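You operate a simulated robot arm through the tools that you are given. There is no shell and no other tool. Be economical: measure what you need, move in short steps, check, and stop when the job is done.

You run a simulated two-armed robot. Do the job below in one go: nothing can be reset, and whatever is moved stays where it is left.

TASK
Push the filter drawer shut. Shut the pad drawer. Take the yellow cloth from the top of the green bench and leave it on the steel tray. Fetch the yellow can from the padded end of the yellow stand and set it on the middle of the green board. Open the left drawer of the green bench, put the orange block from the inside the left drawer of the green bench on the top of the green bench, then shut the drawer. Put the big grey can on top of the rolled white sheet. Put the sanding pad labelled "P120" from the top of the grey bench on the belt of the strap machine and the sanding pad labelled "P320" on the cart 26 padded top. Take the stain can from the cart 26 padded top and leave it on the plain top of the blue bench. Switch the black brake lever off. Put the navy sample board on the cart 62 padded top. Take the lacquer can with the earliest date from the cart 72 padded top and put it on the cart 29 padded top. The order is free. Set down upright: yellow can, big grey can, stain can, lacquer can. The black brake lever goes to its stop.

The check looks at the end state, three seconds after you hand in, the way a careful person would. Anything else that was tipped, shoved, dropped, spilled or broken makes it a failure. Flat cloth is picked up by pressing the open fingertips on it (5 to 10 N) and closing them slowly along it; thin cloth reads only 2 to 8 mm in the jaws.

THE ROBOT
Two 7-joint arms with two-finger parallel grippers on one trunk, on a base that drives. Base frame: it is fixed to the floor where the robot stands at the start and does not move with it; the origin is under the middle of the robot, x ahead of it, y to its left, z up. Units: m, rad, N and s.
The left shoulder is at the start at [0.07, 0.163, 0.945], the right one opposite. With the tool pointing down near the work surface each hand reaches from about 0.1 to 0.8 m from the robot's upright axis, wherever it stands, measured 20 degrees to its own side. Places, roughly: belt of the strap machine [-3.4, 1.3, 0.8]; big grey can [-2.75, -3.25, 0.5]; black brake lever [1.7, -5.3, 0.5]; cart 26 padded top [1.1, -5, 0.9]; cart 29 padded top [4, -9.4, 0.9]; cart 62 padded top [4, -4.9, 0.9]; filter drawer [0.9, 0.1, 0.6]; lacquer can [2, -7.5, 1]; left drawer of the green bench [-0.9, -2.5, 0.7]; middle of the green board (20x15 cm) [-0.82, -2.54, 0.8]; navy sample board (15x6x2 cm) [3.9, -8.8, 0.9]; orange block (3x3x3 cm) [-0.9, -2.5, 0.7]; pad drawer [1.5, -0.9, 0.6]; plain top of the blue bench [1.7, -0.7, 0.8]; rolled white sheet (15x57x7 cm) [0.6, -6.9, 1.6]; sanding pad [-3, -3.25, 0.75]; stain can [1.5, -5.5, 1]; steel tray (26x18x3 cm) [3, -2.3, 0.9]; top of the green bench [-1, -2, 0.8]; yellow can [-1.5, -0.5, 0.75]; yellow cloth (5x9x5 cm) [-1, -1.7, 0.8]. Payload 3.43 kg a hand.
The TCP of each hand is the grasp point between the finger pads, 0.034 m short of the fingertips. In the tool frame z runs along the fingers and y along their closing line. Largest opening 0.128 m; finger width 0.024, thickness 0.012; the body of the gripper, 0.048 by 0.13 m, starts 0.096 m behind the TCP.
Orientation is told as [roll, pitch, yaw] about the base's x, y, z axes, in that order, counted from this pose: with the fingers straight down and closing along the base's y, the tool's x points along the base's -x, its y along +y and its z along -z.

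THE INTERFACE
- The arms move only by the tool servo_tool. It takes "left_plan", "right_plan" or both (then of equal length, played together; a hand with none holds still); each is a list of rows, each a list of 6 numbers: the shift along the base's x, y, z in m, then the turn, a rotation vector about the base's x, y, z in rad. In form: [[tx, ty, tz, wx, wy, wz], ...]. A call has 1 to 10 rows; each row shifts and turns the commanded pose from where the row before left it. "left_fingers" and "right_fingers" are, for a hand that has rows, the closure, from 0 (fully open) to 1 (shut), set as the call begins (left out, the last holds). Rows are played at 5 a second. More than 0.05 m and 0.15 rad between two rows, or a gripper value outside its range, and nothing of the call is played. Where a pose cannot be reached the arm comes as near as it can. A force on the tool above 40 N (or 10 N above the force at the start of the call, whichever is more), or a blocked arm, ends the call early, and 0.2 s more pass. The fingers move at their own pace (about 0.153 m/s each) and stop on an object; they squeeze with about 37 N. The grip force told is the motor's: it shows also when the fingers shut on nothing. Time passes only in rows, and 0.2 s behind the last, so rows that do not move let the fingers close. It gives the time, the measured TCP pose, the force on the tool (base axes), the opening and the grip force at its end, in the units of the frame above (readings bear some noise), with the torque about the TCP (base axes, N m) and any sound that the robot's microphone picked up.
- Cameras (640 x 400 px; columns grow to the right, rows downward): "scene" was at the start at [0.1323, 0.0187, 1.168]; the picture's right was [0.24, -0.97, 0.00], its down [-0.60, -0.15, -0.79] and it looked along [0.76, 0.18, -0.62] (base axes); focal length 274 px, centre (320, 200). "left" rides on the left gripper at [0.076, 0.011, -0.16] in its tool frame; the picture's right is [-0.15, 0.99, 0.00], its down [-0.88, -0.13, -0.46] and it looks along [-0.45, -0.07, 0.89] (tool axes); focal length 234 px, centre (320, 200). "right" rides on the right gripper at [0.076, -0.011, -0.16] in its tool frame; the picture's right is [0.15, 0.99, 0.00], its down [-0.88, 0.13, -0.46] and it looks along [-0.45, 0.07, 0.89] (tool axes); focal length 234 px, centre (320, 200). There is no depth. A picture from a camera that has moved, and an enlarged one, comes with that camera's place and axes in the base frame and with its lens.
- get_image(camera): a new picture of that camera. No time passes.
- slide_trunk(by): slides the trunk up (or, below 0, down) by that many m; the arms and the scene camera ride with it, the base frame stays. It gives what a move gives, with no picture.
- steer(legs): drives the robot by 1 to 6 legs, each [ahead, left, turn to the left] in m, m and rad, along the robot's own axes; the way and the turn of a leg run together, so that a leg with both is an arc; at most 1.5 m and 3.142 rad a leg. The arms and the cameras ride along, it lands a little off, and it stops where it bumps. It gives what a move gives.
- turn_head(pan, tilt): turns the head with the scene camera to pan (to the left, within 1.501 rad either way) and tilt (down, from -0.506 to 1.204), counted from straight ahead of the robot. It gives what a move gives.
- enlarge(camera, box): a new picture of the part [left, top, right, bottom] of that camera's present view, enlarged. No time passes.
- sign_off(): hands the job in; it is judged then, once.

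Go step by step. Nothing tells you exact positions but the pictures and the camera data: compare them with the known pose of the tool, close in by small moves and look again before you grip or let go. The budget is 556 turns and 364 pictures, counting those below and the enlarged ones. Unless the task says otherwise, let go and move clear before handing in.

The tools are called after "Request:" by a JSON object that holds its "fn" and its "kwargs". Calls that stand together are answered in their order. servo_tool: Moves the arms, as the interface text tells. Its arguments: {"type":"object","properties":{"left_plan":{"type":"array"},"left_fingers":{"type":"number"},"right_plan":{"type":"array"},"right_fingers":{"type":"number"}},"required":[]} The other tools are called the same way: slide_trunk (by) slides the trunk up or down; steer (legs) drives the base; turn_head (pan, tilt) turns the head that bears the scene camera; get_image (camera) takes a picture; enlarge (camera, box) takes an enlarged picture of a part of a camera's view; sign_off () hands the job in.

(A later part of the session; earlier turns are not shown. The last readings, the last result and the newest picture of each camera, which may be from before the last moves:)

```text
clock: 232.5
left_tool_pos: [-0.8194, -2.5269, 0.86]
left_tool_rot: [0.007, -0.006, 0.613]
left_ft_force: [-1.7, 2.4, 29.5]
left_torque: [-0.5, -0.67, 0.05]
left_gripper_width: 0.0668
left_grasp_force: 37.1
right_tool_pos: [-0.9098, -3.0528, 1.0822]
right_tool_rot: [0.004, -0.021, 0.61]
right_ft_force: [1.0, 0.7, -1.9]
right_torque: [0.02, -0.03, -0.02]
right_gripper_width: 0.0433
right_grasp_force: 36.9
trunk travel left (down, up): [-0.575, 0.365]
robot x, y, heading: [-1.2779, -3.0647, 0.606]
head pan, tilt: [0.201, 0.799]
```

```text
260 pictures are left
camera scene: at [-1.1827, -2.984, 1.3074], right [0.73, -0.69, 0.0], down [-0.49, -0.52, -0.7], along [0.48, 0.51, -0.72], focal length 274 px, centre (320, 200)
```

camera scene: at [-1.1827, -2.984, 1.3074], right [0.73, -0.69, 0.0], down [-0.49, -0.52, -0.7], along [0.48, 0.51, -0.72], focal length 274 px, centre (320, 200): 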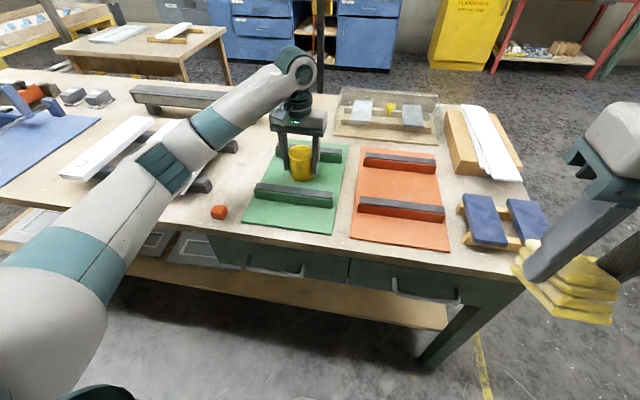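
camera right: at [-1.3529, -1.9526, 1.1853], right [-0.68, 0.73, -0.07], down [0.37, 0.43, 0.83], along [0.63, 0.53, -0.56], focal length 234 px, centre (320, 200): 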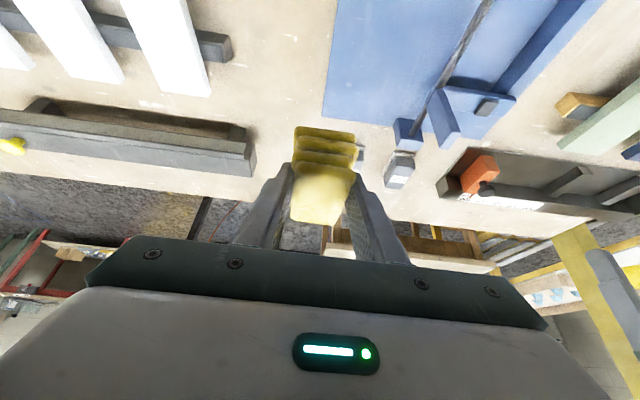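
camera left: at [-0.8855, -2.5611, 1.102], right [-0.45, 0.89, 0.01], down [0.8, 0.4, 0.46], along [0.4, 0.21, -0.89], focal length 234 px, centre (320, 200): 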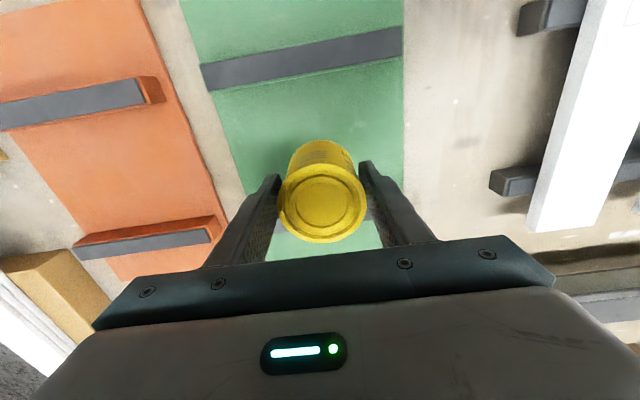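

In contact. I'll release, lift straight up and check.

Request:
{"fn": "servo_tool", "kwargs": {"left_plan": [[0, 0, 0.003, 0, 0, 0], [0, 0, 0, 0, 0, 0]]}}

Request:
{"fn": "servo_tool", "kwargs": {"left_plan": [[0, 0, 0, 0, 0, 0], [0, 0, 0, 0, 0, 0], [0, 0, 0, 0, 0, 0]], "left_fingers": 0.1}}

Request:
{"fn": "servo_tool", "kwargs": {"left_plan": [[0, 0, 0.03, 0, 0, 0], [0, 0, 0.045, 0, 0, 0], [0, 0, 0.045, 0, 0, 0], [0, 0, 0.045, 0, 0, 0], [0, 0, 0.045, 0, 0, 0], [-0.03, -0.02, 0, 0, 0, 0], [-0.03, -0.02, 0, 0, 0, 0], [-0.03, -0.02, 0, 0, 0, 0], [-0.03, -0.02, 0, 0, 0, 0]]}}

Request:
{"fn": "get_image", "kwargs": {"camera": "scene"}}

```text
clock: 233.1
left_tool_pos: [-0.8177, -2.5274, 0.8591]
left_tool_rot: [0.009, -0.002, 0.613]
left_ft_force: [-1.1, -0.7, 13.8]
left_torque: [-0.15, -0.47, -0.01]
left_gripper_width: 0.0668
left_grasp_force: 36.8
right_tool_pos: [-0.9092, -3.0501, 1.0831]
right_tool_rot: [0.005, -0.019, 0.608]
right_ft_force: [0.0, 0.6, -0.5]
right_torque: [-0.01, 0.03, -0.02]
right_gripper_width: 0.0429
right_grasp_force: 36.9
trunk travel left (down, up): [-0.575, 0.365]
robot x, y, heading: [-1.2753, -3.0666, 0.607]
head pan, tilt: [0.201, 0.799]
```

```text
clock: 233.9
left_tool_pos: [-0.817, -2.5246, 0.8606]
left_tool_rot: [0.009, 0.0, 0.612]
left_ft_force: [1.1, 0.4, -0.9]
left_torque: [0.0, 0.03, 0.0]
left_gripper_width: 0.1152
left_grasp_force: 0.1
right_tool_pos: [-0.9073, -3.0486, 1.0818]
right_tool_rot: [0.002, -0.017, 0.61]
right_ft_force: [0.6, -0.4, -1.3]
right_torque: [-0.02, -0.01, 0.02]
right_gripper_width: 0.0431
right_grasp_force: 37.2
trunk travel left (down, up): [-0.575, 0.365]
robot x, y, heading: [-1.2765, -3.0696, 0.613]
head pan, tilt: [0.201, 0.799]
```

```text
clock: 235.9
left_tool_pos: [-0.9385, -2.6046, 1.0722]
left_tool_rot: [0.009, -0.003, 0.613]
left_ft_force: [1.3, 0.3, 0.3]
left_torque: [0.05, 0.01, 0.03]
left_gripper_width: 0.115
left_grasp_force: 0.1
right_tool_pos: [-0.9088, -3.0491, 1.0831]
right_tool_rot: [0.004, -0.02, 0.609]
right_ft_force: [0.0, -0.2, -0.4]
right_torque: [0.01, 0.02, 0.0]
right_gripper_width: 0.0434
right_grasp_force: 37.1
trunk travel left (down, up): [-0.575, 0.365]
robot x, y, heading: [-1.2792, -3.0701, 0.611]
head pan, tilt: [0.201, 0.799]
```

```text
259 pictures are left
camera scene: at [-1.1811, -2.9819, 1.307], right [0.73, -0.69, 0.0], down [-0.49, -0.52, -0.7], along [0.48, 0.51, -0.72], focal length 274 px, centre (320, 200)
```

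scene: 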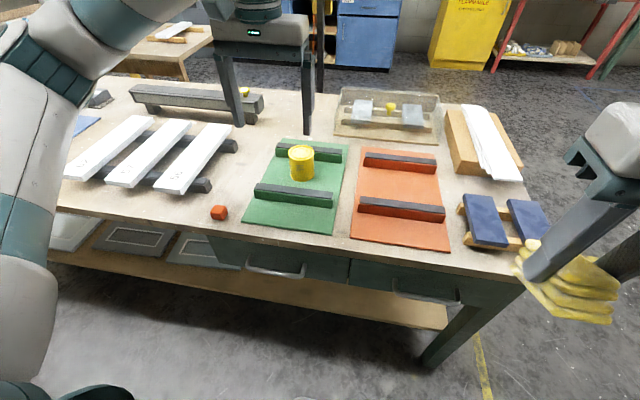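

The yellow can stands upright on the green board between the bars. Next I'll turn to the grey bench for the sanding pads.

Request:
{"fn": "steer", "kwargs": {"legs": [[-0.2, 0, 0], [0, 0, 3.14], [0, -0.75, 0]]}}

Request:
{"fn": "turn_head", "kwargs": {"pan": 0, "tilt": 0.6}}

Request:
{"fn": "get_image", "kwargs": {"camera": "scene"}}

```text
clock: 248.5
left_tool_pos: [-2.2071, -3.0106, 1.0723]
left_tool_rot: [0.009, -0.001, -2.548]
left_ft_force: [0.6, -0.5, 0.2]
left_torque: [0.01, 0.04, -0.01]
left_gripper_width: 0.1156
left_grasp_force: 0.0
right_tool_pos: [-2.2273, -2.5662, 1.0821]
right_tool_rot: [0.005, -0.02, -2.552]
right_ft_force: [-0.4, 0.2, -0.9]
right_torque: [-0.01, -0.01, 0.0]
right_gripper_width: 0.0433
right_grasp_force: 37.1
trunk travel left (down, up): [-0.575, 0.365]
robot x, y, heading: [-1.857, -2.5582, -2.549]
head pan, tilt: [0.201, 0.799]
```

```text
clock: 249.3
left_tool_pos: [-2.2077, -3.0107, 1.0706]
left_tool_rot: [0.009, -0.002, -2.548]
left_ft_force: [0.3, 0.3, -0.1]
left_torque: [-0.01, -0.04, -0.01]
left_gripper_width: 0.1152
left_grasp_force: 0.0
right_tool_pos: [-2.2261, -2.5662, 1.0831]
right_tool_rot: [0.005, -0.019, -2.551]
right_ft_force: [-0.4, 0.2, -0.9]
right_torque: [0.03, -0.03, 0.01]
right_gripper_width: 0.0433
right_grasp_force: 37.0
trunk travel left (down, up): [-0.575, 0.365]
robot x, y, heading: [-1.858, -2.5529, -2.552]
head pan, tilt: [0.0, 0.6]
```

```text
258 pictures are left
camera scene: at [-1.9769, -2.6337, 1.3237], right [-0.56, 0.83, 0.0], down [0.47, 0.32, -0.82], along [-0.68, -0.46, -0.57], focal length 274 px, centre (320, 200)
```

scene: 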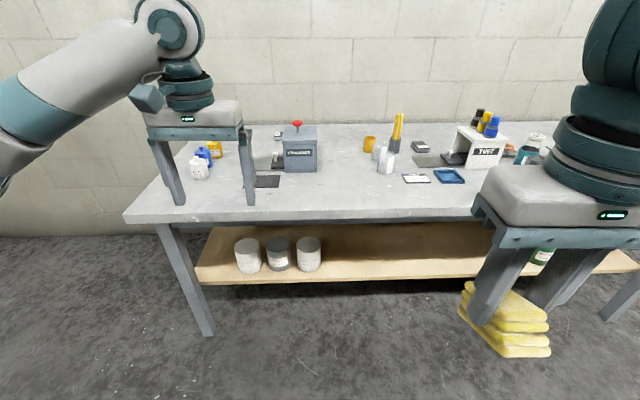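

Request:
{"fn": "enlarge", "kwargs": {"camera": "scene", "box": [180, 110, 340, 210]}}

Request:
{"fn": "enlarge", "kwargs": {"camera": "scene", "box": [340, 100, 560, 200]}}

Request:
{"fn": "enlarge", "kwargs": {"camera": "scene", "box": [200, 210, 360, 310]}}

```text
4.00 times, centred on (260, 160) of scene
camera zoom: at [-1.9769, -2.6337, 1.3237], right [-0.56, 0.83, 0.0], down [0.47, 0.32, -0.82], along [-0.68, -0.46, -0.57], focal length 1097 px, centre (560, 360)
```

zoom: 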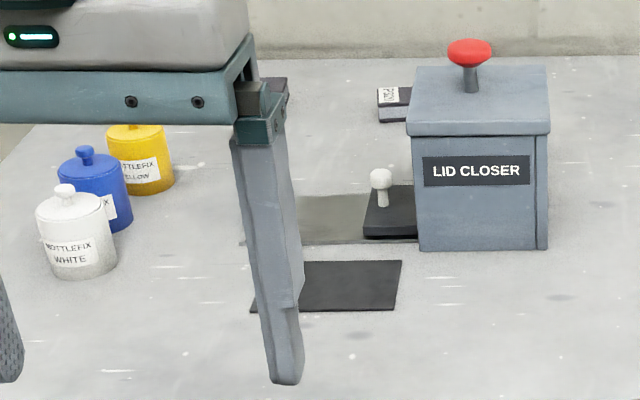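

```text
2.91 times, centred on (450, 150) of scene
camera zoom: at [-1.9769, -2.6337, 1.3237], right [-0.56, 0.83, 0.0], down [0.47, 0.32, -0.82], along [-0.68, -0.46, -0.57], focal length 798 px, centre (-58, 346)
```

zoom: 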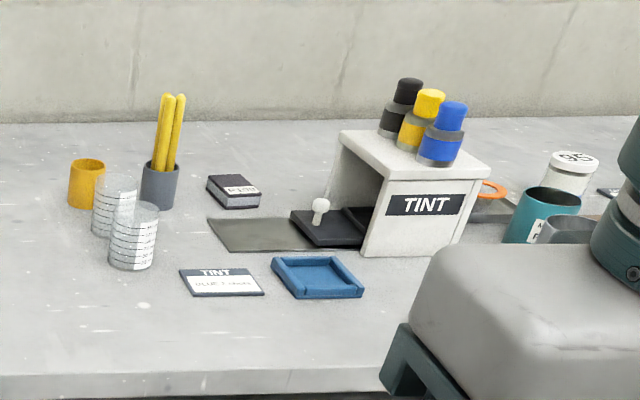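

```text
4.00 times, centred on (280, 260) of scene
camera zoom: at [-1.9769, -2.6337, 1.3237], right [-0.56, 0.83, 0.0], down [0.47, 0.32, -0.82], along [-0.68, -0.46, -0.57], focal length 1097 px, centre (480, -40)
```

zoom: 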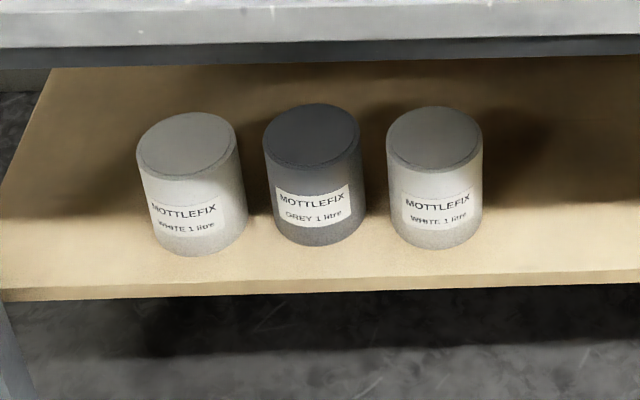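

The big grey can is the middle one, "MOTTLEFIX GREY 1 litre". I'll move closer to read the pads' labels.

Request:
{"fn": "steer", "kwargs": {"legs": [[0.35, 0, 0.02]]}}

Request:
{"fn": "turn_head", "kwargs": {"pan": 0, "tilt": 0.7}}

Request:
{"fn": "get_image", "kwargs": {"camera": "scene"}}

Request:
{"fn": "enlarge", "kwargs": {"camera": "scene", "box": [220, 80, 460, 220]}}

```text
clock: 251.5
left_tool_pos: [-2.4908, -3.2154, 1.0703]
left_tool_rot: [0.009, -0.002, -2.531]
left_ft_force: [0.4, -0.1, 0.4]
left_torque: [0.0, 0.02, -0.03]
left_gripper_width: 0.1154
left_grasp_force: 0.1
right_tool_pos: [-2.5181, -2.7702, 1.0811]
right_tool_rot: [0.003, -0.017, -2.534]
right_ft_force: [-2.1, -0.7, 0.6]
right_torque: [0.03, 0.0, 0.01]
right_gripper_width: 0.0428
right_grasp_force: 37.2
trunk travel left (down, up): [-0.575, 0.365]
robot x, y, heading: [-2.1506, -2.7511, -2.531]
head pan, tilt: [0.0, 0.6]
```

```text
clock: 252.2
left_tool_pos: [-2.4898, -3.2146, 1.0714]
left_tool_rot: [0.008, -0.001, -2.529]
left_ft_force: [-1.2, 0.2, 0.1]
left_torque: [-0.01, 0.0, 0.02]
left_gripper_width: 0.1152
left_grasp_force: 0.1
right_tool_pos: [-2.5181, -2.7711, 1.0813]
right_tool_rot: [0.004, -0.018, -2.534]
right_ft_force: [-0.1, 0.1, -0.5]
right_torque: [-0.01, 0.01, 0.0]
right_gripper_width: 0.0431
right_grasp_force: 37.2
trunk travel left (down, up): [-0.575, 0.365]
robot x, y, heading: [-2.1483, -2.7487, -2.529]
head pan, tilt: [0.0, 0.7]
```

```text
254 pictures are left
camera scene: at [-2.2639, -2.8323, 1.3152], right [-0.57, 0.82, 0.0], down [0.53, 0.37, -0.76], along [-0.63, -0.44, -0.64], focal length 274 px, centre (320, 200)
```

scene: 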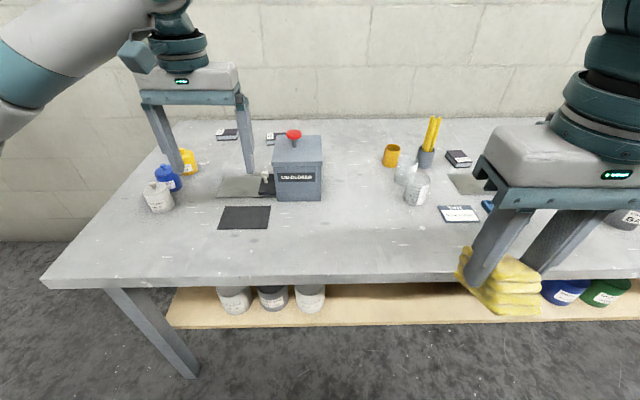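

```text
2.67 times, centred on (340, 150) of scene
camera zoom: at [-2.2639, -2.8323, 1.3152], right [-0.57, 0.82, 0.0], down [0.53, 0.37, -0.76], along [-0.63, -0.44, -0.64], focal length 731 px, centre (267, 333)
```

zoom: 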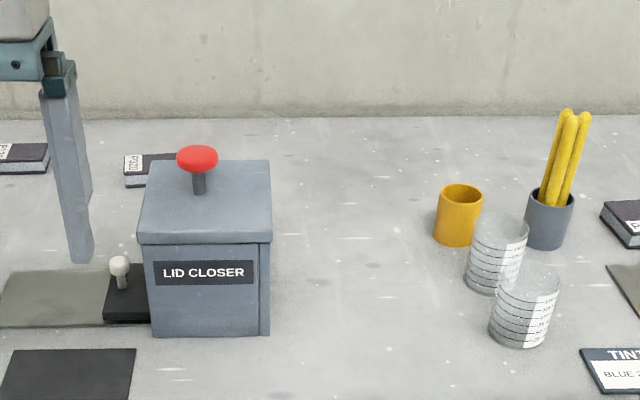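

Request:
{"fn": "enlarge", "kwargs": {"camera": "scene", "box": [210, 120, 290, 150]}}

Request:
{"fn": "enlarge", "kwargs": {"camera": "scene", "box": [435, 140, 485, 170]}}

Request:
{"fn": "turn_head", "kwargs": {"pan": -0.6, "tilt": 0.6}}

Request:
{"fn": "get_image", "kwargs": {"camera": "scene"}}

```text
8.00 times, centred on (250, 135) of scene
camera zoom: at [-2.2639, -2.8323, 1.3152], right [-0.57, 0.82, 0.0], down [0.53, 0.37, -0.76], along [-0.63, -0.44, -0.64], focal length 2194 px, centre (880, 720)
```

zoom: 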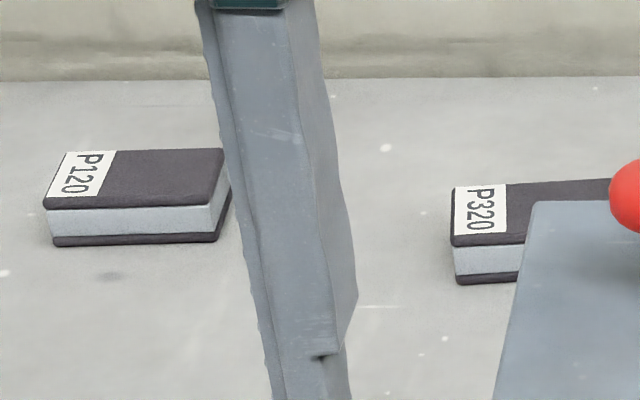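

```text
12.80 times, centred on (460, 155) of scene
camera zoom: at [-2.2639, -2.8323, 1.3152], right [-0.57, 0.82, 0.0], down [0.53, 0.37, -0.76], along [-0.63, -0.44, -0.64], focal length 3510 px, centre (-1472, 776)
```

zoom: 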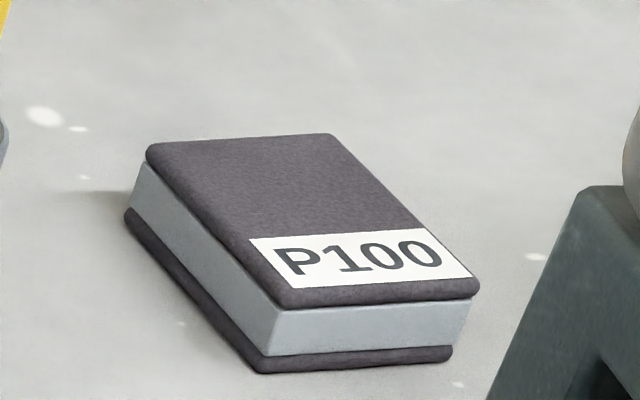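

```text
clock: 253.2
left_tool_pos: [-2.4908, -3.2156, 1.0712]
left_tool_rot: [0.009, -0.002, -2.531]
left_ft_force: [-1.0, 0.1, 0.1]
left_torque: [-0.02, 0.02, -0.02]
left_gripper_width: 0.1153
left_grasp_force: 0.1
right_tool_pos: [-2.5189, -2.7701, 1.0818]
right_tool_rot: [0.003, -0.019, -2.535]
right_ft_force: [-0.3, -1.1, -0.8]
right_torque: [0.07, 0.03, -0.01]
right_gripper_width: 0.0432
right_grasp_force: 37.2
trunk travel left (down, up): [-0.575, 0.365]
robot x, y, heading: [-2.1507, -2.754, -2.534]
head pan, tilt: [-0.6, 0.6]
```

```text
250 pictures are left
camera scene: at [-2.2824, -2.7844, 1.3238], right [-0.01, 1.0, 0.0], down [0.57, 0.0, -0.82], along [-0.82, -0.01, -0.57], focal length 274 px, centre (320, 200)
```

scene: 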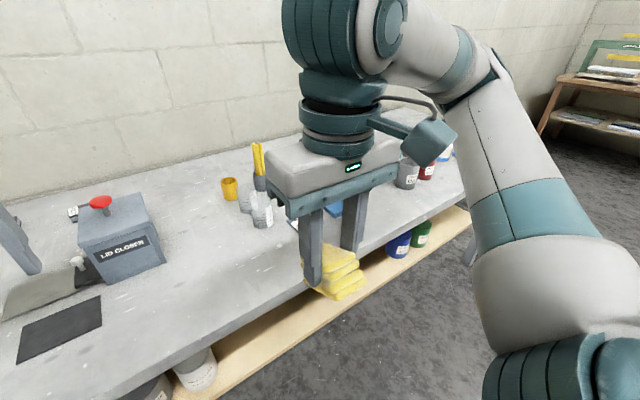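

P120 is at about (-2.95, -3.81) and P320 at about (-3.03, -3.60), both near the wall and too far from the front. I'll approach from the bench's left end instead.

Request:
{"fn": "steer", "kwargs": {"legs": [[0, 1.25, 0], [0.5, 0, 0], [0, 0, -1.57]]}}

Request:
{"fn": "turn_head", "kwargs": {"pan": 0.2, "tilt": 0.6}}

Request:
{"fn": "get_image", "kwargs": {"camera": "scene"}}

```text
clock: 265.9
left_tool_pos: [-2.3074, -3.736, 1.0707]
left_tool_rot: [0.009, 0.0, 2.192]
left_ft_force: [-0.1, -0.1, 0.0]
left_torque: [-0.05, 0.02, -0.02]
left_gripper_width: 0.1151
left_grasp_force: 0.1
right_tool_pos: [-1.8625, -3.7047, 1.0825]
right_tool_rot: [0.004, -0.02, 2.188]
right_ft_force: [0.1, 0.3, -0.1]
right_torque: [0.0, 0.01, 0.01]
right_gripper_width: 0.0431
right_grasp_force: 36.8
trunk travel left (down, up): [-0.575, 0.365]
robot x, y, heading: [-1.8421, -4.072, 2.184]
head pan, tilt: [-0.6, 0.6]
```

```text
clock: 267.0
left_tool_pos: [-2.3062, -3.7362, 1.0698]
left_tool_rot: [0.009, -0.001, 2.192]
left_ft_force: [-0.4, 0.9, -0.5]
left_torque: [-0.02, -0.01, -0.01]
left_gripper_width: 0.1152
left_grasp_force: 0.1
right_tool_pos: [-1.8617, -3.7043, 1.0829]
right_tool_rot: [0.003, -0.018, 2.189]
right_ft_force: [0.9, -1.2, -1.8]
right_torque: [0.01, 0.01, 0.03]
right_gripper_width: 0.0432
right_grasp_force: 36.4
trunk travel left (down, up): [-0.575, 0.365]
robot x, y, heading: [-1.8419, -4.0709, 2.184]
head pan, tilt: [0.201, 0.6]
```

```text
249 pictures are left
camera scene: at [-1.9362, -3.9707, 1.3238], right [0.68, 0.73, 0.0], down [0.41, -0.39, -0.82], along [-0.6, 0.56, -0.57], focal length 274 px, centre (320, 200)
```

scene: 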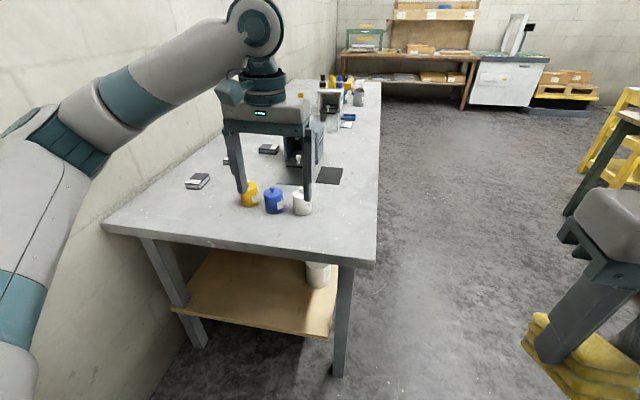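

Request:
{"fn": "enlarge", "kwargs": {"camera": "scene", "box": [170, 130, 330, 230]}}

Request:
{"fn": "get_image", "kwargs": {"camera": "left"}}

```text
4.00 times, centred on (250, 180) of scene
camera zoom: at [-1.9362, -3.9707, 1.3238], right [0.68, 0.73, 0.0], down [0.41, -0.39, -0.82], along [-0.6, 0.56, -0.57], focal length 1097 px, centre (600, 280)
```

zoom: 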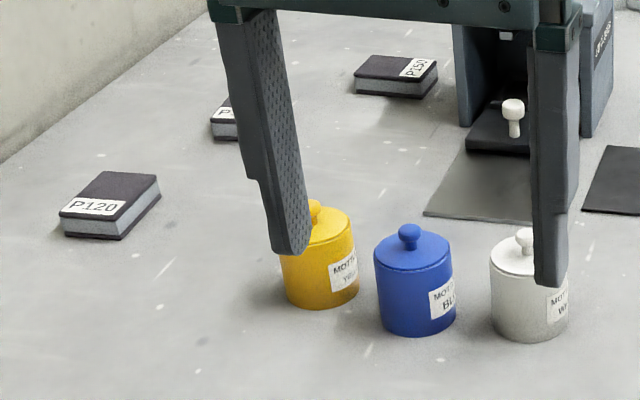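

```text
247 pictures are left
camera left: at [-2.2705, -3.8037, 1.2301], right [-0.89, -0.46, 0.01], down [-0.4, 0.79, 0.46], along [-0.22, 0.4, -0.89], focal length 234 px, centre (320, 200)
```

left: 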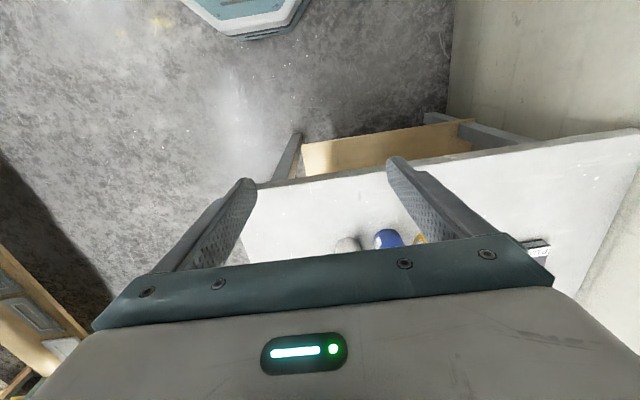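

P120 is at about (-2.88, -3.71, 0.81) and P320 at about (-2.98, -3.54, 0.81). The nearer of the two at the back is a P150, which is not wanted. I'll move closer to the bench end.

Request:
{"fn": "steer", "kwargs": {"legs": [[0.26, 0.27, 0]]}}

Request:
{"fn": "get_image", "kwargs": {"camera": "scene"}}

Request:
{"fn": "get_image", "kwargs": {"camera": "left"}}

```text
clock: 269.4
left_tool_pos: [-2.6734, -3.6794, 1.072]
left_tool_rot: [0.009, -0.001, 2.19]
left_ft_force: [-0.5, 0.1, -1.3]
left_torque: [-0.01, -0.03, 0.01]
left_gripper_width: 0.115
left_grasp_force: 0.0
right_tool_pos: [-2.2277, -3.6478, 1.0835]
right_tool_rot: [0.003, -0.019, 2.188]
right_ft_force: [-0.3, -0.8, -0.1]
right_torque: [-0.01, -0.02, -0.03]
right_gripper_width: 0.0431
right_grasp_force: 37.4
trunk travel left (down, up): [-0.575, 0.365]
robot x, y, heading: [-2.2095, -4.0133, 2.183]
head pan, tilt: [0.201, 0.6]
```

```text
246 pictures are left
camera scene: at [-2.3027, -3.9145, 1.3238], right [0.68, 0.73, 0.0], down [0.41, -0.39, -0.82], along [-0.6, 0.56, -0.57], focal length 274 px, centre (320, 200)
```

scene: 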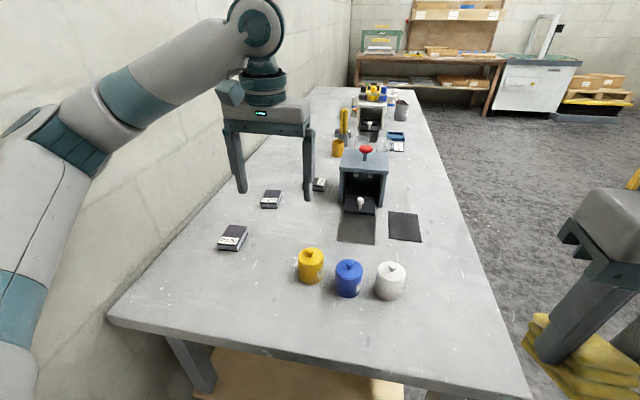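

```text
245 pictures are left
camera left: at [-2.6367, -3.7472, 1.2301], right [-0.89, -0.46, 0.01], down [-0.4, 0.79, 0.46], along [-0.21, 0.4, -0.89], focal length 234 px, centre (320, 200)
```

left: 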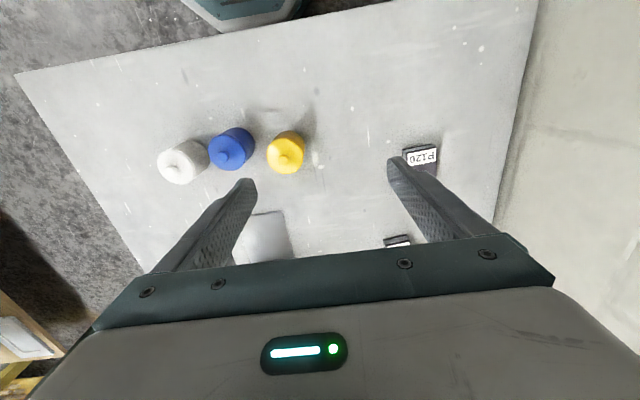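

P120 is at (-2.857, -3.715), with its top near z 0.82. I'll move the left hand above it and descend partway.

Request:
{"fn": "servo_tool", "kwargs": {"left_plan": [[-0.046, -0.009, 0, 0, 0, 0], [-0.046, -0.009, 0, 0, 0, 0], [-0.046, -0.009, 0, 0, 0, 0], [-0.046, -0.009, 0, 0, 0, 0], [0, 0, -0.045, 0, 0, 0], [0, 0, -0.045, 0, 0, 0], [0, 0, -0.03, 0, 0, 0]]}}

Request:
{"fn": "get_image", "kwargs": {"camera": "left"}}

Request:
{"fn": "get_image", "kwargs": {"camera": "scene"}}

```text
clock: 271.2
left_tool_pos: [-2.8183, -3.6021, 0.9629]
left_tool_rot: [0.025, -0.014, 2.077]
left_ft_force: [0.6, 0.0, 0.3]
left_torque: [0.0, 0.0, 0.0]
left_gripper_width: 0.115
left_grasp_force: 0.1
right_tool_pos: [-2.1879, -3.605, 1.08]
right_tool_rot: [0.022, -0.023, 2.081]
right_ft_force: [-0.2, 0.0, -1.5]
right_torque: [0.02, 0.03, 0.0]
right_gripper_width: 0.0431
right_grasp_force: 36.8
trunk travel left (down, up): [-0.575, 0.365]
robot x, y, heading: [-2.2223, -3.9777, 2.086]
head pan, tilt: [0.201, 0.6]
stopped in row 7 (left hand): the arm was blocked; the commanded pose is now the measured one
```

```text
244 pictures are left
camera left: at [-2.7862, -3.6745, 1.1211], right [-0.94, -0.35, 0.03], down [-0.3, 0.83, 0.46], along [-0.19, 0.43, -0.89], focal length 234 px, centre (320, 200)
```

left: 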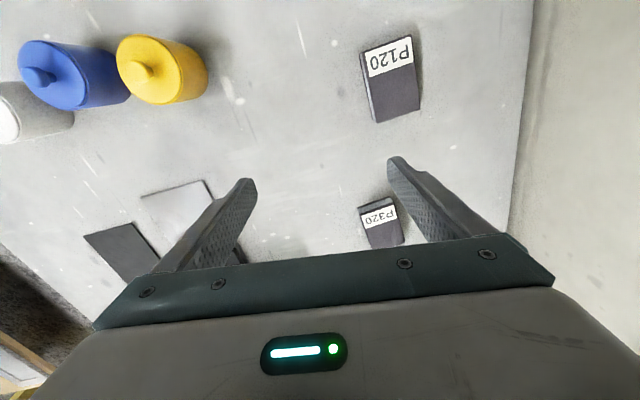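

```text
243 pictures are left
camera scene: at [-2.2846, -3.8613, 1.3245], right [0.76, 0.65, -0.02], down [0.35, -0.43, -0.83], along [-0.55, 0.62, -0.56], focal length 274 px, centre (320, 200)
```

scene: 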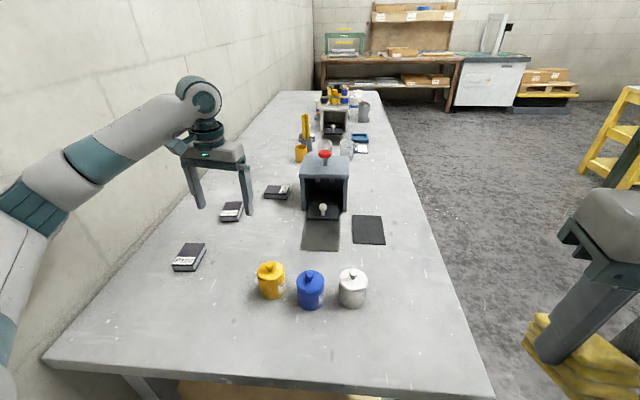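

My elbow pressed against the wall and turned the base slightly. I'll shift away from the wall, restore the heading and come in from there.

Request:
{"fn": "steer", "kwargs": {"legs": [[0, -0.2, 0], [0, 0, 0.25]]}}

Request:
{"fn": "get_image", "kwargs": {"camera": "scene"}}

Request:
{"fn": "get_image", "kwargs": {"camera": "left"}}

```text
clock: 273.6
left_tool_pos: [-2.7361, -3.6774, 0.9517]
left_tool_rot: [0.008, -0.006, 2.337]
left_ft_force: [-0.1, 0.2, -0.2]
left_torque: [-0.02, -0.01, 0.0]
left_gripper_width: 0.1151
left_grasp_force: 0.0
right_tool_pos: [-2.1263, -3.5192, 1.0823]
right_tool_rot: [0.002, -0.019, 2.334]
right_ft_force: [0.0, 0.5, -1.5]
right_torque: [0.03, -0.02, 0.03]
right_gripper_width: 0.0429
right_grasp_force: 37.0
trunk travel left (down, up): [-0.575, 0.365]
robot x, y, heading: [-2.0485, -3.8808, 2.336]
head pan, tilt: [0.201, 0.6]
```

```text
242 pictures are left
camera scene: at [-2.16, -3.7935, 1.3238], right [0.57, 0.82, 0.0], down [0.47, -0.32, -0.82], along [-0.68, 0.47, -0.57], focal length 274 px, centre (320, 200)
```

scene: 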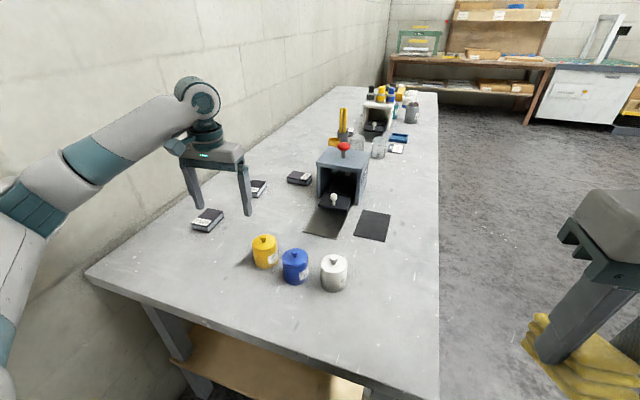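

```text
241 pictures are left
camera left: at [-2.6902, -3.7398, 1.1108], right [-0.81, -0.58, 0.01], down [-0.51, 0.73, 0.46], along [-0.27, 0.37, -0.89], focal length 234 px, centre (320, 200)
```

left: 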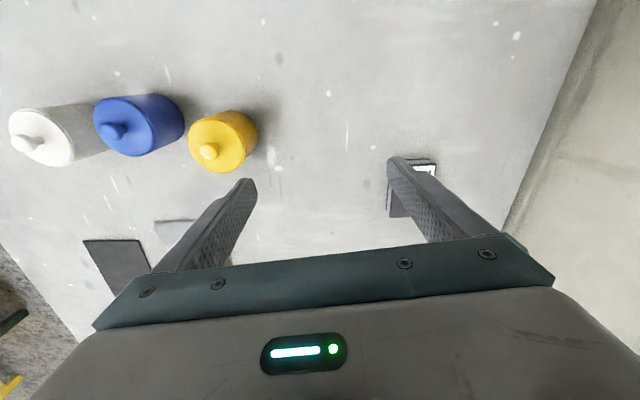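

I'll lift the hand, bring it inward, then turn the base left so that the pad is straight ahead and the elbow stays off the wall.

Request:
{"fn": "servo_tool", "kwargs": {"left_plan": [[0, 0, 0.045, 0, 0, 0], [0, 0, 0.045, 0, 0, 0], [0.02, 0.04, 0, 0, 0, 0], [0.02, 0.04, 0, 0, 0, 0], [0.02, 0.04, 0, 0, 0, 0], [0.02, 0.04, 0, 0, 0, 0], [0.02, 0.04, 0, 0, 0, 0]]}}

Request:
{"fn": "steer", "kwargs": {"legs": [[0, 0, 0.4]]}}

Request:
{"fn": "turn_head", "kwargs": {"pan": 0, "tilt": 0.7}}

Request:
{"fn": "get_image", "kwargs": {"camera": "scene"}}

Request:
{"fn": "get_image", "kwargs": {"camera": "left"}}

```text
clock: 275.2
left_tool_pos: [-2.6344, -3.4745, 1.0424]
left_tool_rot: [0.009, -0.004, 2.337]
left_ft_force: [-0.6, -0.4, 0.9]
left_torque: [-0.02, 0.02, 0.02]
left_gripper_width: 0.1151
left_grasp_force: 0.1
right_tool_pos: [-2.1243, -3.5172, 1.0827]
right_tool_rot: [0.005, -0.018, 2.337]
right_ft_force: [-0.4, -0.4, -1.3]
right_torque: [-0.01, 0.02, -0.01]
right_gripper_width: 0.0433
right_grasp_force: 37.0
trunk travel left (down, up): [-0.575, 0.365]
robot x, y, heading: [-2.0506, -3.8787, 2.338]
head pan, tilt: [0.201, 0.6]
```

```text
clock: 276.9
left_tool_pos: [-2.7453, -3.737, 1.0421]
left_tool_rot: [0.009, -0.006, 2.736]
left_ft_force: [-0.2, 1.3, 0.1]
left_torque: [0.02, -0.01, 0.02]
left_gripper_width: 0.1155
left_grasp_force: 0.0
right_tool_pos: [-2.2595, -3.5757, 1.0823]
right_tool_rot: [0.004, -0.02, 2.737]
right_ft_force: [0.0, 0.6, -0.4]
right_torque: [0.01, 0.0, 0.04]
right_gripper_width: 0.0433
right_grasp_force: 37.3
trunk travel left (down, up): [-0.575, 0.365]
robot x, y, heading: [-2.0489, -3.8774, 2.735]
head pan, tilt: [0.201, 0.6]
```

```text
clock: 277.6
left_tool_pos: [-2.7447, -3.7363, 1.0428]
left_tool_rot: [0.01, -0.005, 2.737]
left_ft_force: [-0.2, 0.3, -0.5]
left_torque: [0.02, 0.01, 0.01]
left_gripper_width: 0.1154
left_grasp_force: 0.0
right_tool_pos: [-2.2586, -3.576, 1.0831]
right_tool_rot: [0.003, -0.018, 2.737]
right_ft_force: [0.0, -0.3, -1.7]
right_torque: [-0.02, 0.02, -0.02]
right_gripper_width: 0.043
right_grasp_force: 36.5
trunk travel left (down, up): [-0.575, 0.365]
robot x, y, heading: [-2.0466, -3.8775, 2.736]
head pan, tilt: [0.0, 0.7]
```

```text
240 pictures are left
camera scene: at [-2.1763, -3.8263, 1.3152], right [0.39, 0.92, 0.0], down [0.59, -0.25, -0.76], along [-0.7, 0.3, -0.64], focal length 274 px, centre (320, 200)
```

scene: 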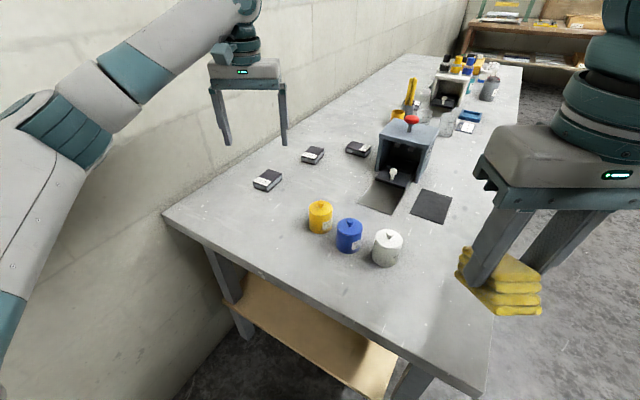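

```text
239 pictures are left
camera left: at [-2.6788, -3.7753, 1.2008], right [-0.52, -0.85, 0.01], down [-0.75, 0.47, 0.46], along [-0.4, 0.23, -0.89], focal length 234 px, centre (320, 200)
```

left: 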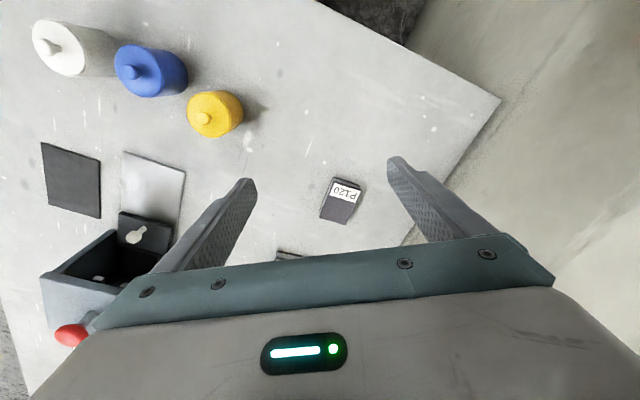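

P120 is at (-2.880, -3.704, 0.805). I'll align the gripper with the pad and descend partway.

Request:
{"fn": "servo_tool", "kwargs": {"left_plan": [[-0.045, 0.011, 0, 0, 0, -0.12], [-0.045, 0.011, 0, 0, 0, -0.12], [-0.045, 0.01, 0, 0, 0, 0], [0, 0, -0.045, 0, 0, 0], [0, 0, -0.045, 0, 0, 0], [0, 0, -0.03, 0, 0, 0]]}}

Request:
{"fn": "get_image", "kwargs": {"camera": "left"}}

```text
clock: 279.0
left_tool_pos: [-2.8831, -3.7099, 0.9208]
left_tool_rot: [0.009, -0.002, 2.496]
left_ft_force: [-0.3, -0.7, -0.1]
left_torque: [0.01, -0.02, -0.05]
left_gripper_width: 0.1151
left_grasp_force: 0.0
left hand out of reach, approached as far as the arm can: row 3, 4, 5, 6
right_tool_pos: [-2.2583, -3.5766, 1.0829]
right_tool_rot: [0.004, -0.017, 2.737]
right_ft_force: [0.8, 0.8, -1.3]
right_torque: [0.0, 0.02, 0.0]
right_gripper_width: 0.0433
right_grasp_force: 36.9
trunk travel left (down, up): [-0.575, 0.365]
robot x, y, heading: [-2.0491, -3.8777, 2.739]
head pan, tilt: [0.0, 0.7]
```

```text
238 pictures are left
camera left: at [-2.829, -3.7636, 1.08], right [-0.71, -0.7, 0.01], down [-0.62, 0.64, 0.46], along [-0.33, 0.32, -0.89], focal length 234 px, centre (320, 200)
```

left: 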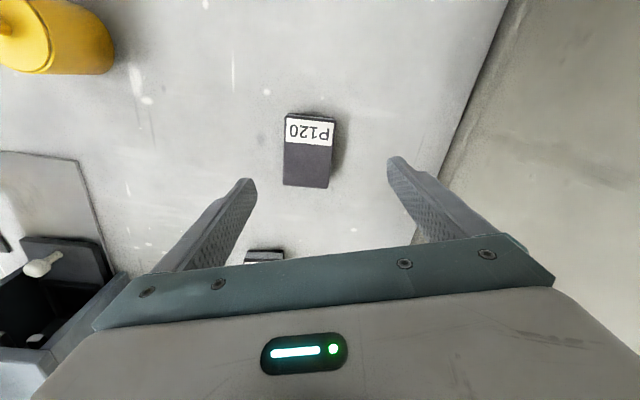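

I'm near the reach limit, so I'll tilt the tool forward by 0.3 rad to gain reach, then go down.

Request:
{"fn": "servo_tool", "kwargs": {"left_plan": [[0.004, 0.003, 0, 0.09, 0.12, 0], [0.004, 0.003, 0, 0.09, 0.12, 0], [0, 0, -0.02, 0, 0, 0], [0, 0, -0.02, 0, 0, 0]]}}

Request:
{"fn": "get_image", "kwargs": {"camera": "left"}}

```text
clock: 280.0
left_tool_pos: [-2.9423, -3.6683, 0.9069]
left_tool_rot: [0.008, -0.304, 2.498]
left_ft_force: [-0.3, 0.2, -0.2]
left_torque: [-0.03, 0.0, 0.0]
left_gripper_width: 0.1152
left_grasp_force: 0.0
left hand out of reach, approached as far as the arm can: row 1, 2, 4
right_tool_pos: [-2.2597, -3.5764, 1.0824]
right_tool_rot: [0.004, -0.019, 2.738]
right_ft_force: [-0.5, -0.3, -0.8]
right_torque: [-0.02, -0.01, -0.01]
right_gripper_width: 0.0431
right_grasp_force: 36.7
trunk travel left (down, up): [-0.575, 0.365]
robot x, y, heading: [-2.053, -3.8769, 2.737]
head pan, tilt: [0.0, 0.7]
```

```text
237 pictures are left
camera left: at [-2.8521, -3.7488, 1.0366], right [-0.7, -0.71, 0.05], down [-0.48, 0.53, 0.7], along [-0.52, 0.47, -0.71], focal length 234 px, centre (320, 200)
```

left: 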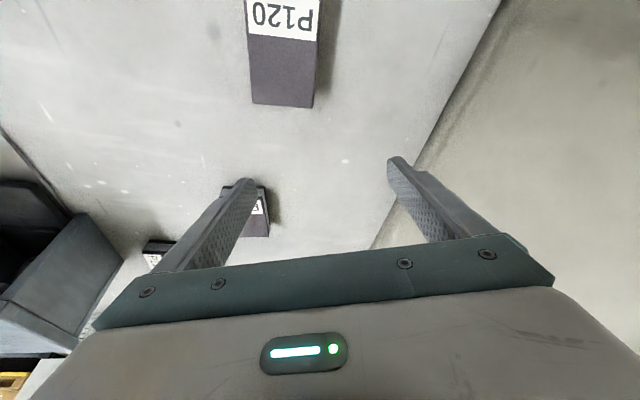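

The tilt confused the arm posture, so I'll undo it, lift and bring the base a little closer.

Request:
{"fn": "servo_tool", "kwargs": {"left_plan": [[0.0, 0.0, 0.03, -0.09, -0.12, 0], [0.0, 0.0, 0.03, -0.09, -0.12, 0], [0.03, -0.02, 0.03, 0, 0, 0], [0.03, -0.02, 0.03, 0, 0, 0], [0.03, -0.0, 0.0, 0, 0, 0]]}}

Request:
{"fn": "steer", "kwargs": {"legs": [[0.095, 0.065, 0]]}}

Request:
{"fn": "get_image", "kwargs": {"camera": "scene"}}

Request:
{"fn": "get_image", "kwargs": {"camera": "left"}}

```text
clock: 281.2
left_tool_pos: [-2.8671, -3.7175, 1.0371]
left_tool_rot: [0.008, -0.002, 2.496]
left_ft_force: [0.0, -0.4, 0.1]
left_torque: [-0.03, -0.01, 0.03]
left_gripper_width: 0.1151
left_grasp_force: 0.0
left hand out of reach, approached as far as the arm can: row 1, 2, 3, 4, 5
right_tool_pos: [-2.2585, -3.5752, 1.0828]
right_tool_rot: [0.003, -0.016, 2.737]
right_ft_force: [0.9, -0.3, -0.4]
right_torque: [-0.02, 0.01, 0.0]
right_gripper_width: 0.0429
right_grasp_force: 36.9
trunk travel left (down, up): [-0.575, 0.365]
robot x, y, heading: [-2.0501, -3.875, 2.741]
head pan, tilt: [0.0, 0.7]
```

```text
clock: 282.4
left_tool_pos: [-2.9809, -3.7398, 1.0378]
left_tool_rot: [0.009, -0.007, 2.493]
left_ft_force: [8.5, 9.7, -0.1]
left_torque: [-0.11, 0.15, -0.1]
left_gripper_width: 0.1077
left_grasp_force: 0.0
right_tool_pos: [-2.3709, -3.5982, 1.0832]
right_tool_rot: [0.005, -0.02, 2.738]
right_ft_force: [0.4, -0.2, -1.7]
right_torque: [0.01, -0.04, 0.06]
right_gripper_width: 0.043
right_grasp_force: 37.2
trunk travel left (down, up): [-0.575, 0.365]
robot x, y, heading: [-2.1666, -3.8999, 2.737]
head pan, tilt: [0.0, 0.7]
```

```text
236 pictures are left
camera scene: at [-2.2888, -3.848, 1.3154], right [0.39, 0.92, 0.0], down [0.59, -0.25, -0.77], along [-0.7, 0.3, -0.64], focal length 274 px, centre (320, 200)
```

scene: 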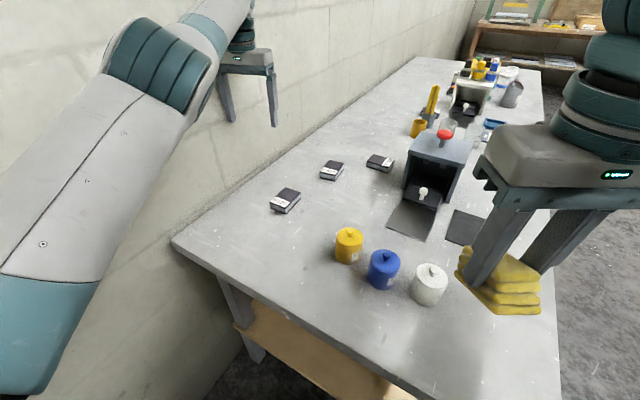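

```text
235 pictures are left
camera left: at [-2.9253, -3.7938, 1.1962], right [-0.71, -0.7, 0.01], down [-0.62, 0.64, 0.46], along [-0.33, 0.32, -0.89], focal length 234 px, centre (320, 200)
```

left: 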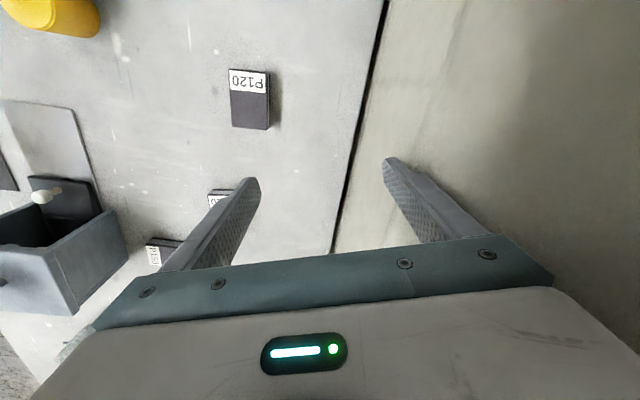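

The fingers touch the wall, so I'll undo the base move and bring the arm back to its earlier good posture.

Request:
{"fn": "steer", "kwargs": {"legs": [[-0.095, -0.065, 0]]}}

Request:
{"fn": "servo_tool", "kwargs": {"left_plan": [[0.03, 0.01, 0.0, 0, 0, 0.12], [0.03, 0.01, 0.0, 0, 0, 0.12], [0.04, 0.0, 0.0, 0, 0, 0], [0.04, 0.0, 0.0, 0, 0, 0]]}}

Request:
{"fn": "get_image", "kwargs": {"camera": "scene"}}

```text
clock: 283.6
left_tool_pos: [-2.8693, -3.7189, 1.038]
left_tool_rot: [0.008, -0.005, 2.497]
left_ft_force: [0.3, -0.3, 0.5]
left_torque: [-0.01, -0.01, 0.0]
left_gripper_width: 0.1153
left_grasp_force: 0.0
right_tool_pos: [-2.2615, -3.5763, 1.0828]
right_tool_rot: [0.006, -0.016, 2.737]
right_ft_force: [0.4, -0.5, -1.4]
right_torque: [0.0, 0.03, 0.02]
right_gripper_width: 0.0432
right_grasp_force: 36.9
trunk travel left (down, up): [-0.575, 0.365]
robot x, y, heading: [-2.0529, -3.8778, 2.737]
head pan, tilt: [0.0, 0.7]
```

```text
clock: 284.6
left_tool_pos: [-2.8245, -3.6569, 1.0569]
left_tool_rot: [0.008, -0.001, 2.737]
left_ft_force: [0.4, 0.2, -0.1]
left_torque: [0.02, 0.01, 0.01]
left_gripper_width: 0.1153
left_grasp_force: 0.0
left hand out of reach, approached as far as the arm can: row 1, 2, 3, 4
right_tool_pos: [-2.2624, -3.578, 1.0821]
right_tool_rot: [0.005, -0.017, 2.737]
right_ft_force: [0.0, 0.1, -0.5]
right_torque: [0.03, -0.01, -0.02]
right_gripper_width: 0.043
right_grasp_force: 36.4
trunk travel left (down, up): [-0.575, 0.365]
robot x, y, heading: [-2.054, -3.8793, 2.736]
head pan, tilt: [0.0, 0.7]
```

```text
234 pictures are left
camera scene: at [-2.1783, -3.8266, 1.3152], right [0.39, 0.92, 0.0], down [0.59, -0.25, -0.76], along [-0.7, 0.3, -0.64], focal length 274 px, centre (320, 200)
```

scene: 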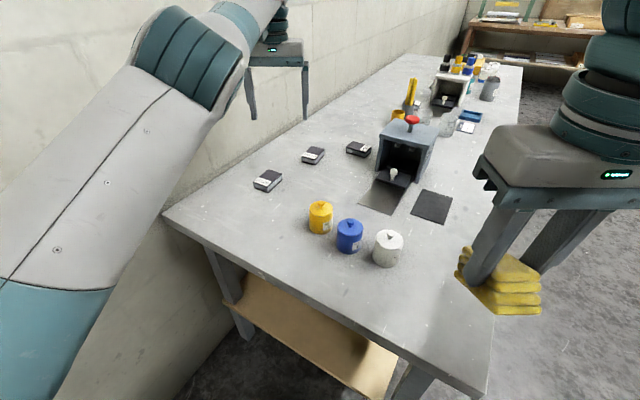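

I'll back away into open space to re-pose the left arm safely.

Request:
{"fn": "steer", "kwargs": {"legs": [[-0.5, -0.15, 0]]}}

Request:
{"fn": "servo_tool", "kwargs": {"left_plan": [[0, 0, -0.045, 0, 0, 0], [0, 0, -0.045, 0, 0, 0], [0, 0, -0.045, 0, 0, 0], [0.04, -0.02, 0, 0, 0, 0], [0.04, -0.02, 0.0, 0, 0, 0], [0.04, -0.02, 0, 0, 0, 0], [0.04, -0.02, 0, 0, 0, 0]]}}

Request:
{"fn": "get_image", "kwargs": {"camera": "scene"}}

```text
clock: 287.6
left_tool_pos: [-2.3065, -3.7147, 1.0571]
left_tool_rot: [0.008, 0.0, 2.734]
left_ft_force: [0.0, -0.7, 0.3]
left_torque: [0.01, 0.01, 0.01]
left_gripper_width: 0.1154
left_grasp_force: 0.0
right_tool_pos: [-1.7434, -3.6365, 1.0823]
right_tool_rot: [0.002, -0.02, 2.735]
right_ft_force: [-0.4, -0.1, -0.6]
right_torque: [0.0, 0.0, -0.01]
right_gripper_width: 0.043
right_grasp_force: 36.7
trunk travel left (down, up): [-0.575, 0.365]
robot x, y, heading: [-1.5369, -3.9387, 2.735]
head pan, tilt: [0.0, 0.7]
```

```text
clock: 289.2
left_tool_pos: [-2.3184, -3.692, 0.9329]
left_tool_rot: [0.007, 0.001, 2.732]
left_ft_force: [0.2, -0.2, -0.1]
left_torque: [0.0, -0.02, 0.0]
left_gripper_width: 0.1156
left_grasp_force: 0.0
left hand out of reach, approached as far as the arm can: row 1, 2, 3, 4, 5, 6, 7
right_tool_pos: [-1.7437, -3.635, 1.0832]
right_tool_rot: [0.004, -0.016, 2.734]
right_ft_force: [0.1, -0.7, -1.0]
right_torque: [0.02, -0.04, -0.01]
right_gripper_width: 0.0429
right_grasp_force: 36.6
trunk travel left (down, up): [-0.575, 0.365]
robot x, y, heading: [-1.5357, -3.9366, 2.734]
head pan, tilt: [0.0, 0.7]
```

```text
233 pictures are left
camera scene: at [-1.6613, -3.8858, 1.3152], right [0.4, 0.92, 0.0], down [0.59, -0.26, -0.76], along [-0.7, 0.3, -0.64], focal length 274 px, centre (320, 200)
```

scene: 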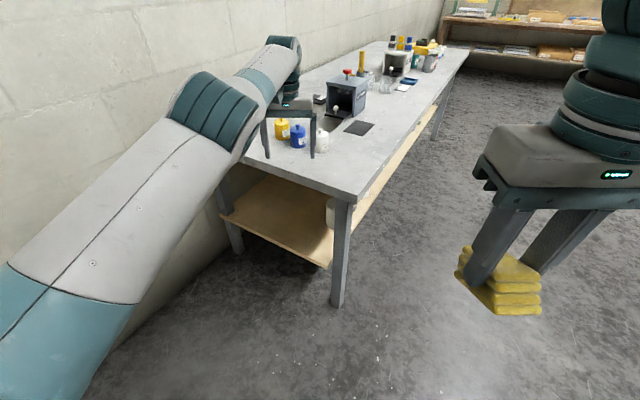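

Request:
{"fn": "servo_tool", "kwargs": {"left_plan": [[-0.016, -0.037, 0.0, 0, 0, 0], [-0.016, -0.037, 0.0, 0, 0, 0], [-0.016, -0.037, 0.0, 0, 0, 0], [-0.016, -0.037, 0, 0, 0, 0], [-0.016, -0.037, 0, 0, 0, 0]]}}

Request:
{"fn": "servo_tool", "kwargs": {"left_plan": [[0.037, -0.016, 0.0, 0, 0, 0], [0.037, -0.016, 0.0, 0, 0, 0], [0.037, -0.016, 0, 0, 0, 0], [0.037, -0.016, 0, 0, 0, 0], [0.037, -0.016, 0, 0, 0, 0]]}}

Request:
{"fn": "get_image", "kwargs": {"camera": "scene"}}

```text
clock: 290.4
left_tool_pos: [-2.4121, -3.8701, 0.9333]
left_tool_rot: [0.008, -0.001, 2.734]
left_ft_force: [0.1, 0.5, -1.0]
left_torque: [0.03, -0.02, -0.01]
left_gripper_width: 0.1152
left_grasp_force: 0.2
left hand out of reach, approached as far as the arm can: row 1, 2, 3
right_tool_pos: [-1.744, -3.6364, 1.0836]
right_tool_rot: [0.003, -0.017, 2.734]
right_ft_force: [-0.5, 0.0, 0.0]
right_torque: [0.02, -0.01, 0.0]
right_gripper_width: 0.043
right_grasp_force: 36.4
trunk travel left (down, up): [-0.575, 0.365]
robot x, y, heading: [-1.5361, -3.939, 2.737]
head pan, tilt: [0.0, 0.7]
```

```text
clock: 291.6
left_tool_pos: [-2.4133, -3.8687, 0.9352]
left_tool_rot: [0.009, -0.002, 2.732]
left_ft_force: [0.2, -0.7, -0.8]
left_torque: [-0.04, 0.01, 0.02]
left_gripper_width: 0.1152
left_grasp_force: 0.1
left hand out of reach, approached as far as the arm can: row 1, 2, 3, 4, 5
right_tool_pos: [-1.7445, -3.6357, 1.0815]
right_tool_rot: [0.004, -0.018, 2.734]
right_ft_force: [-0.5, 1.0, -1.5]
right_torque: [-0.01, 0.0, -0.01]
right_gripper_width: 0.0431
right_grasp_force: 36.9
trunk travel left (down, up): [-0.575, 0.365]
robot x, y, heading: [-1.5326, -3.9364, 2.736]
head pan, tilt: [0.0, 0.7]
```

```text
232 pictures are left
camera scene: at [-1.6615, -3.8858, 1.3152], right [0.4, 0.92, 0.0], down [0.59, -0.26, -0.76], along [-0.7, 0.3, -0.64], focal length 274 px, centre (320, 200)
```

scene: 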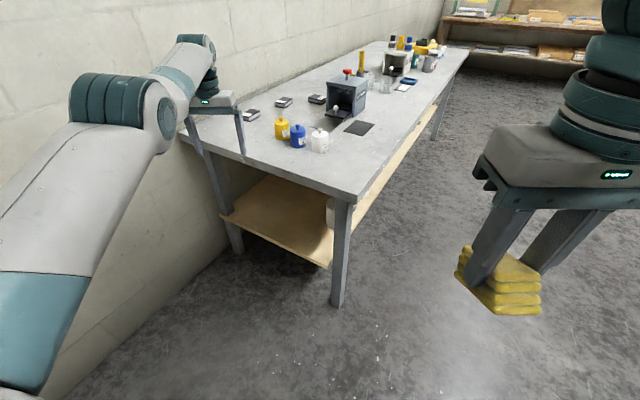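

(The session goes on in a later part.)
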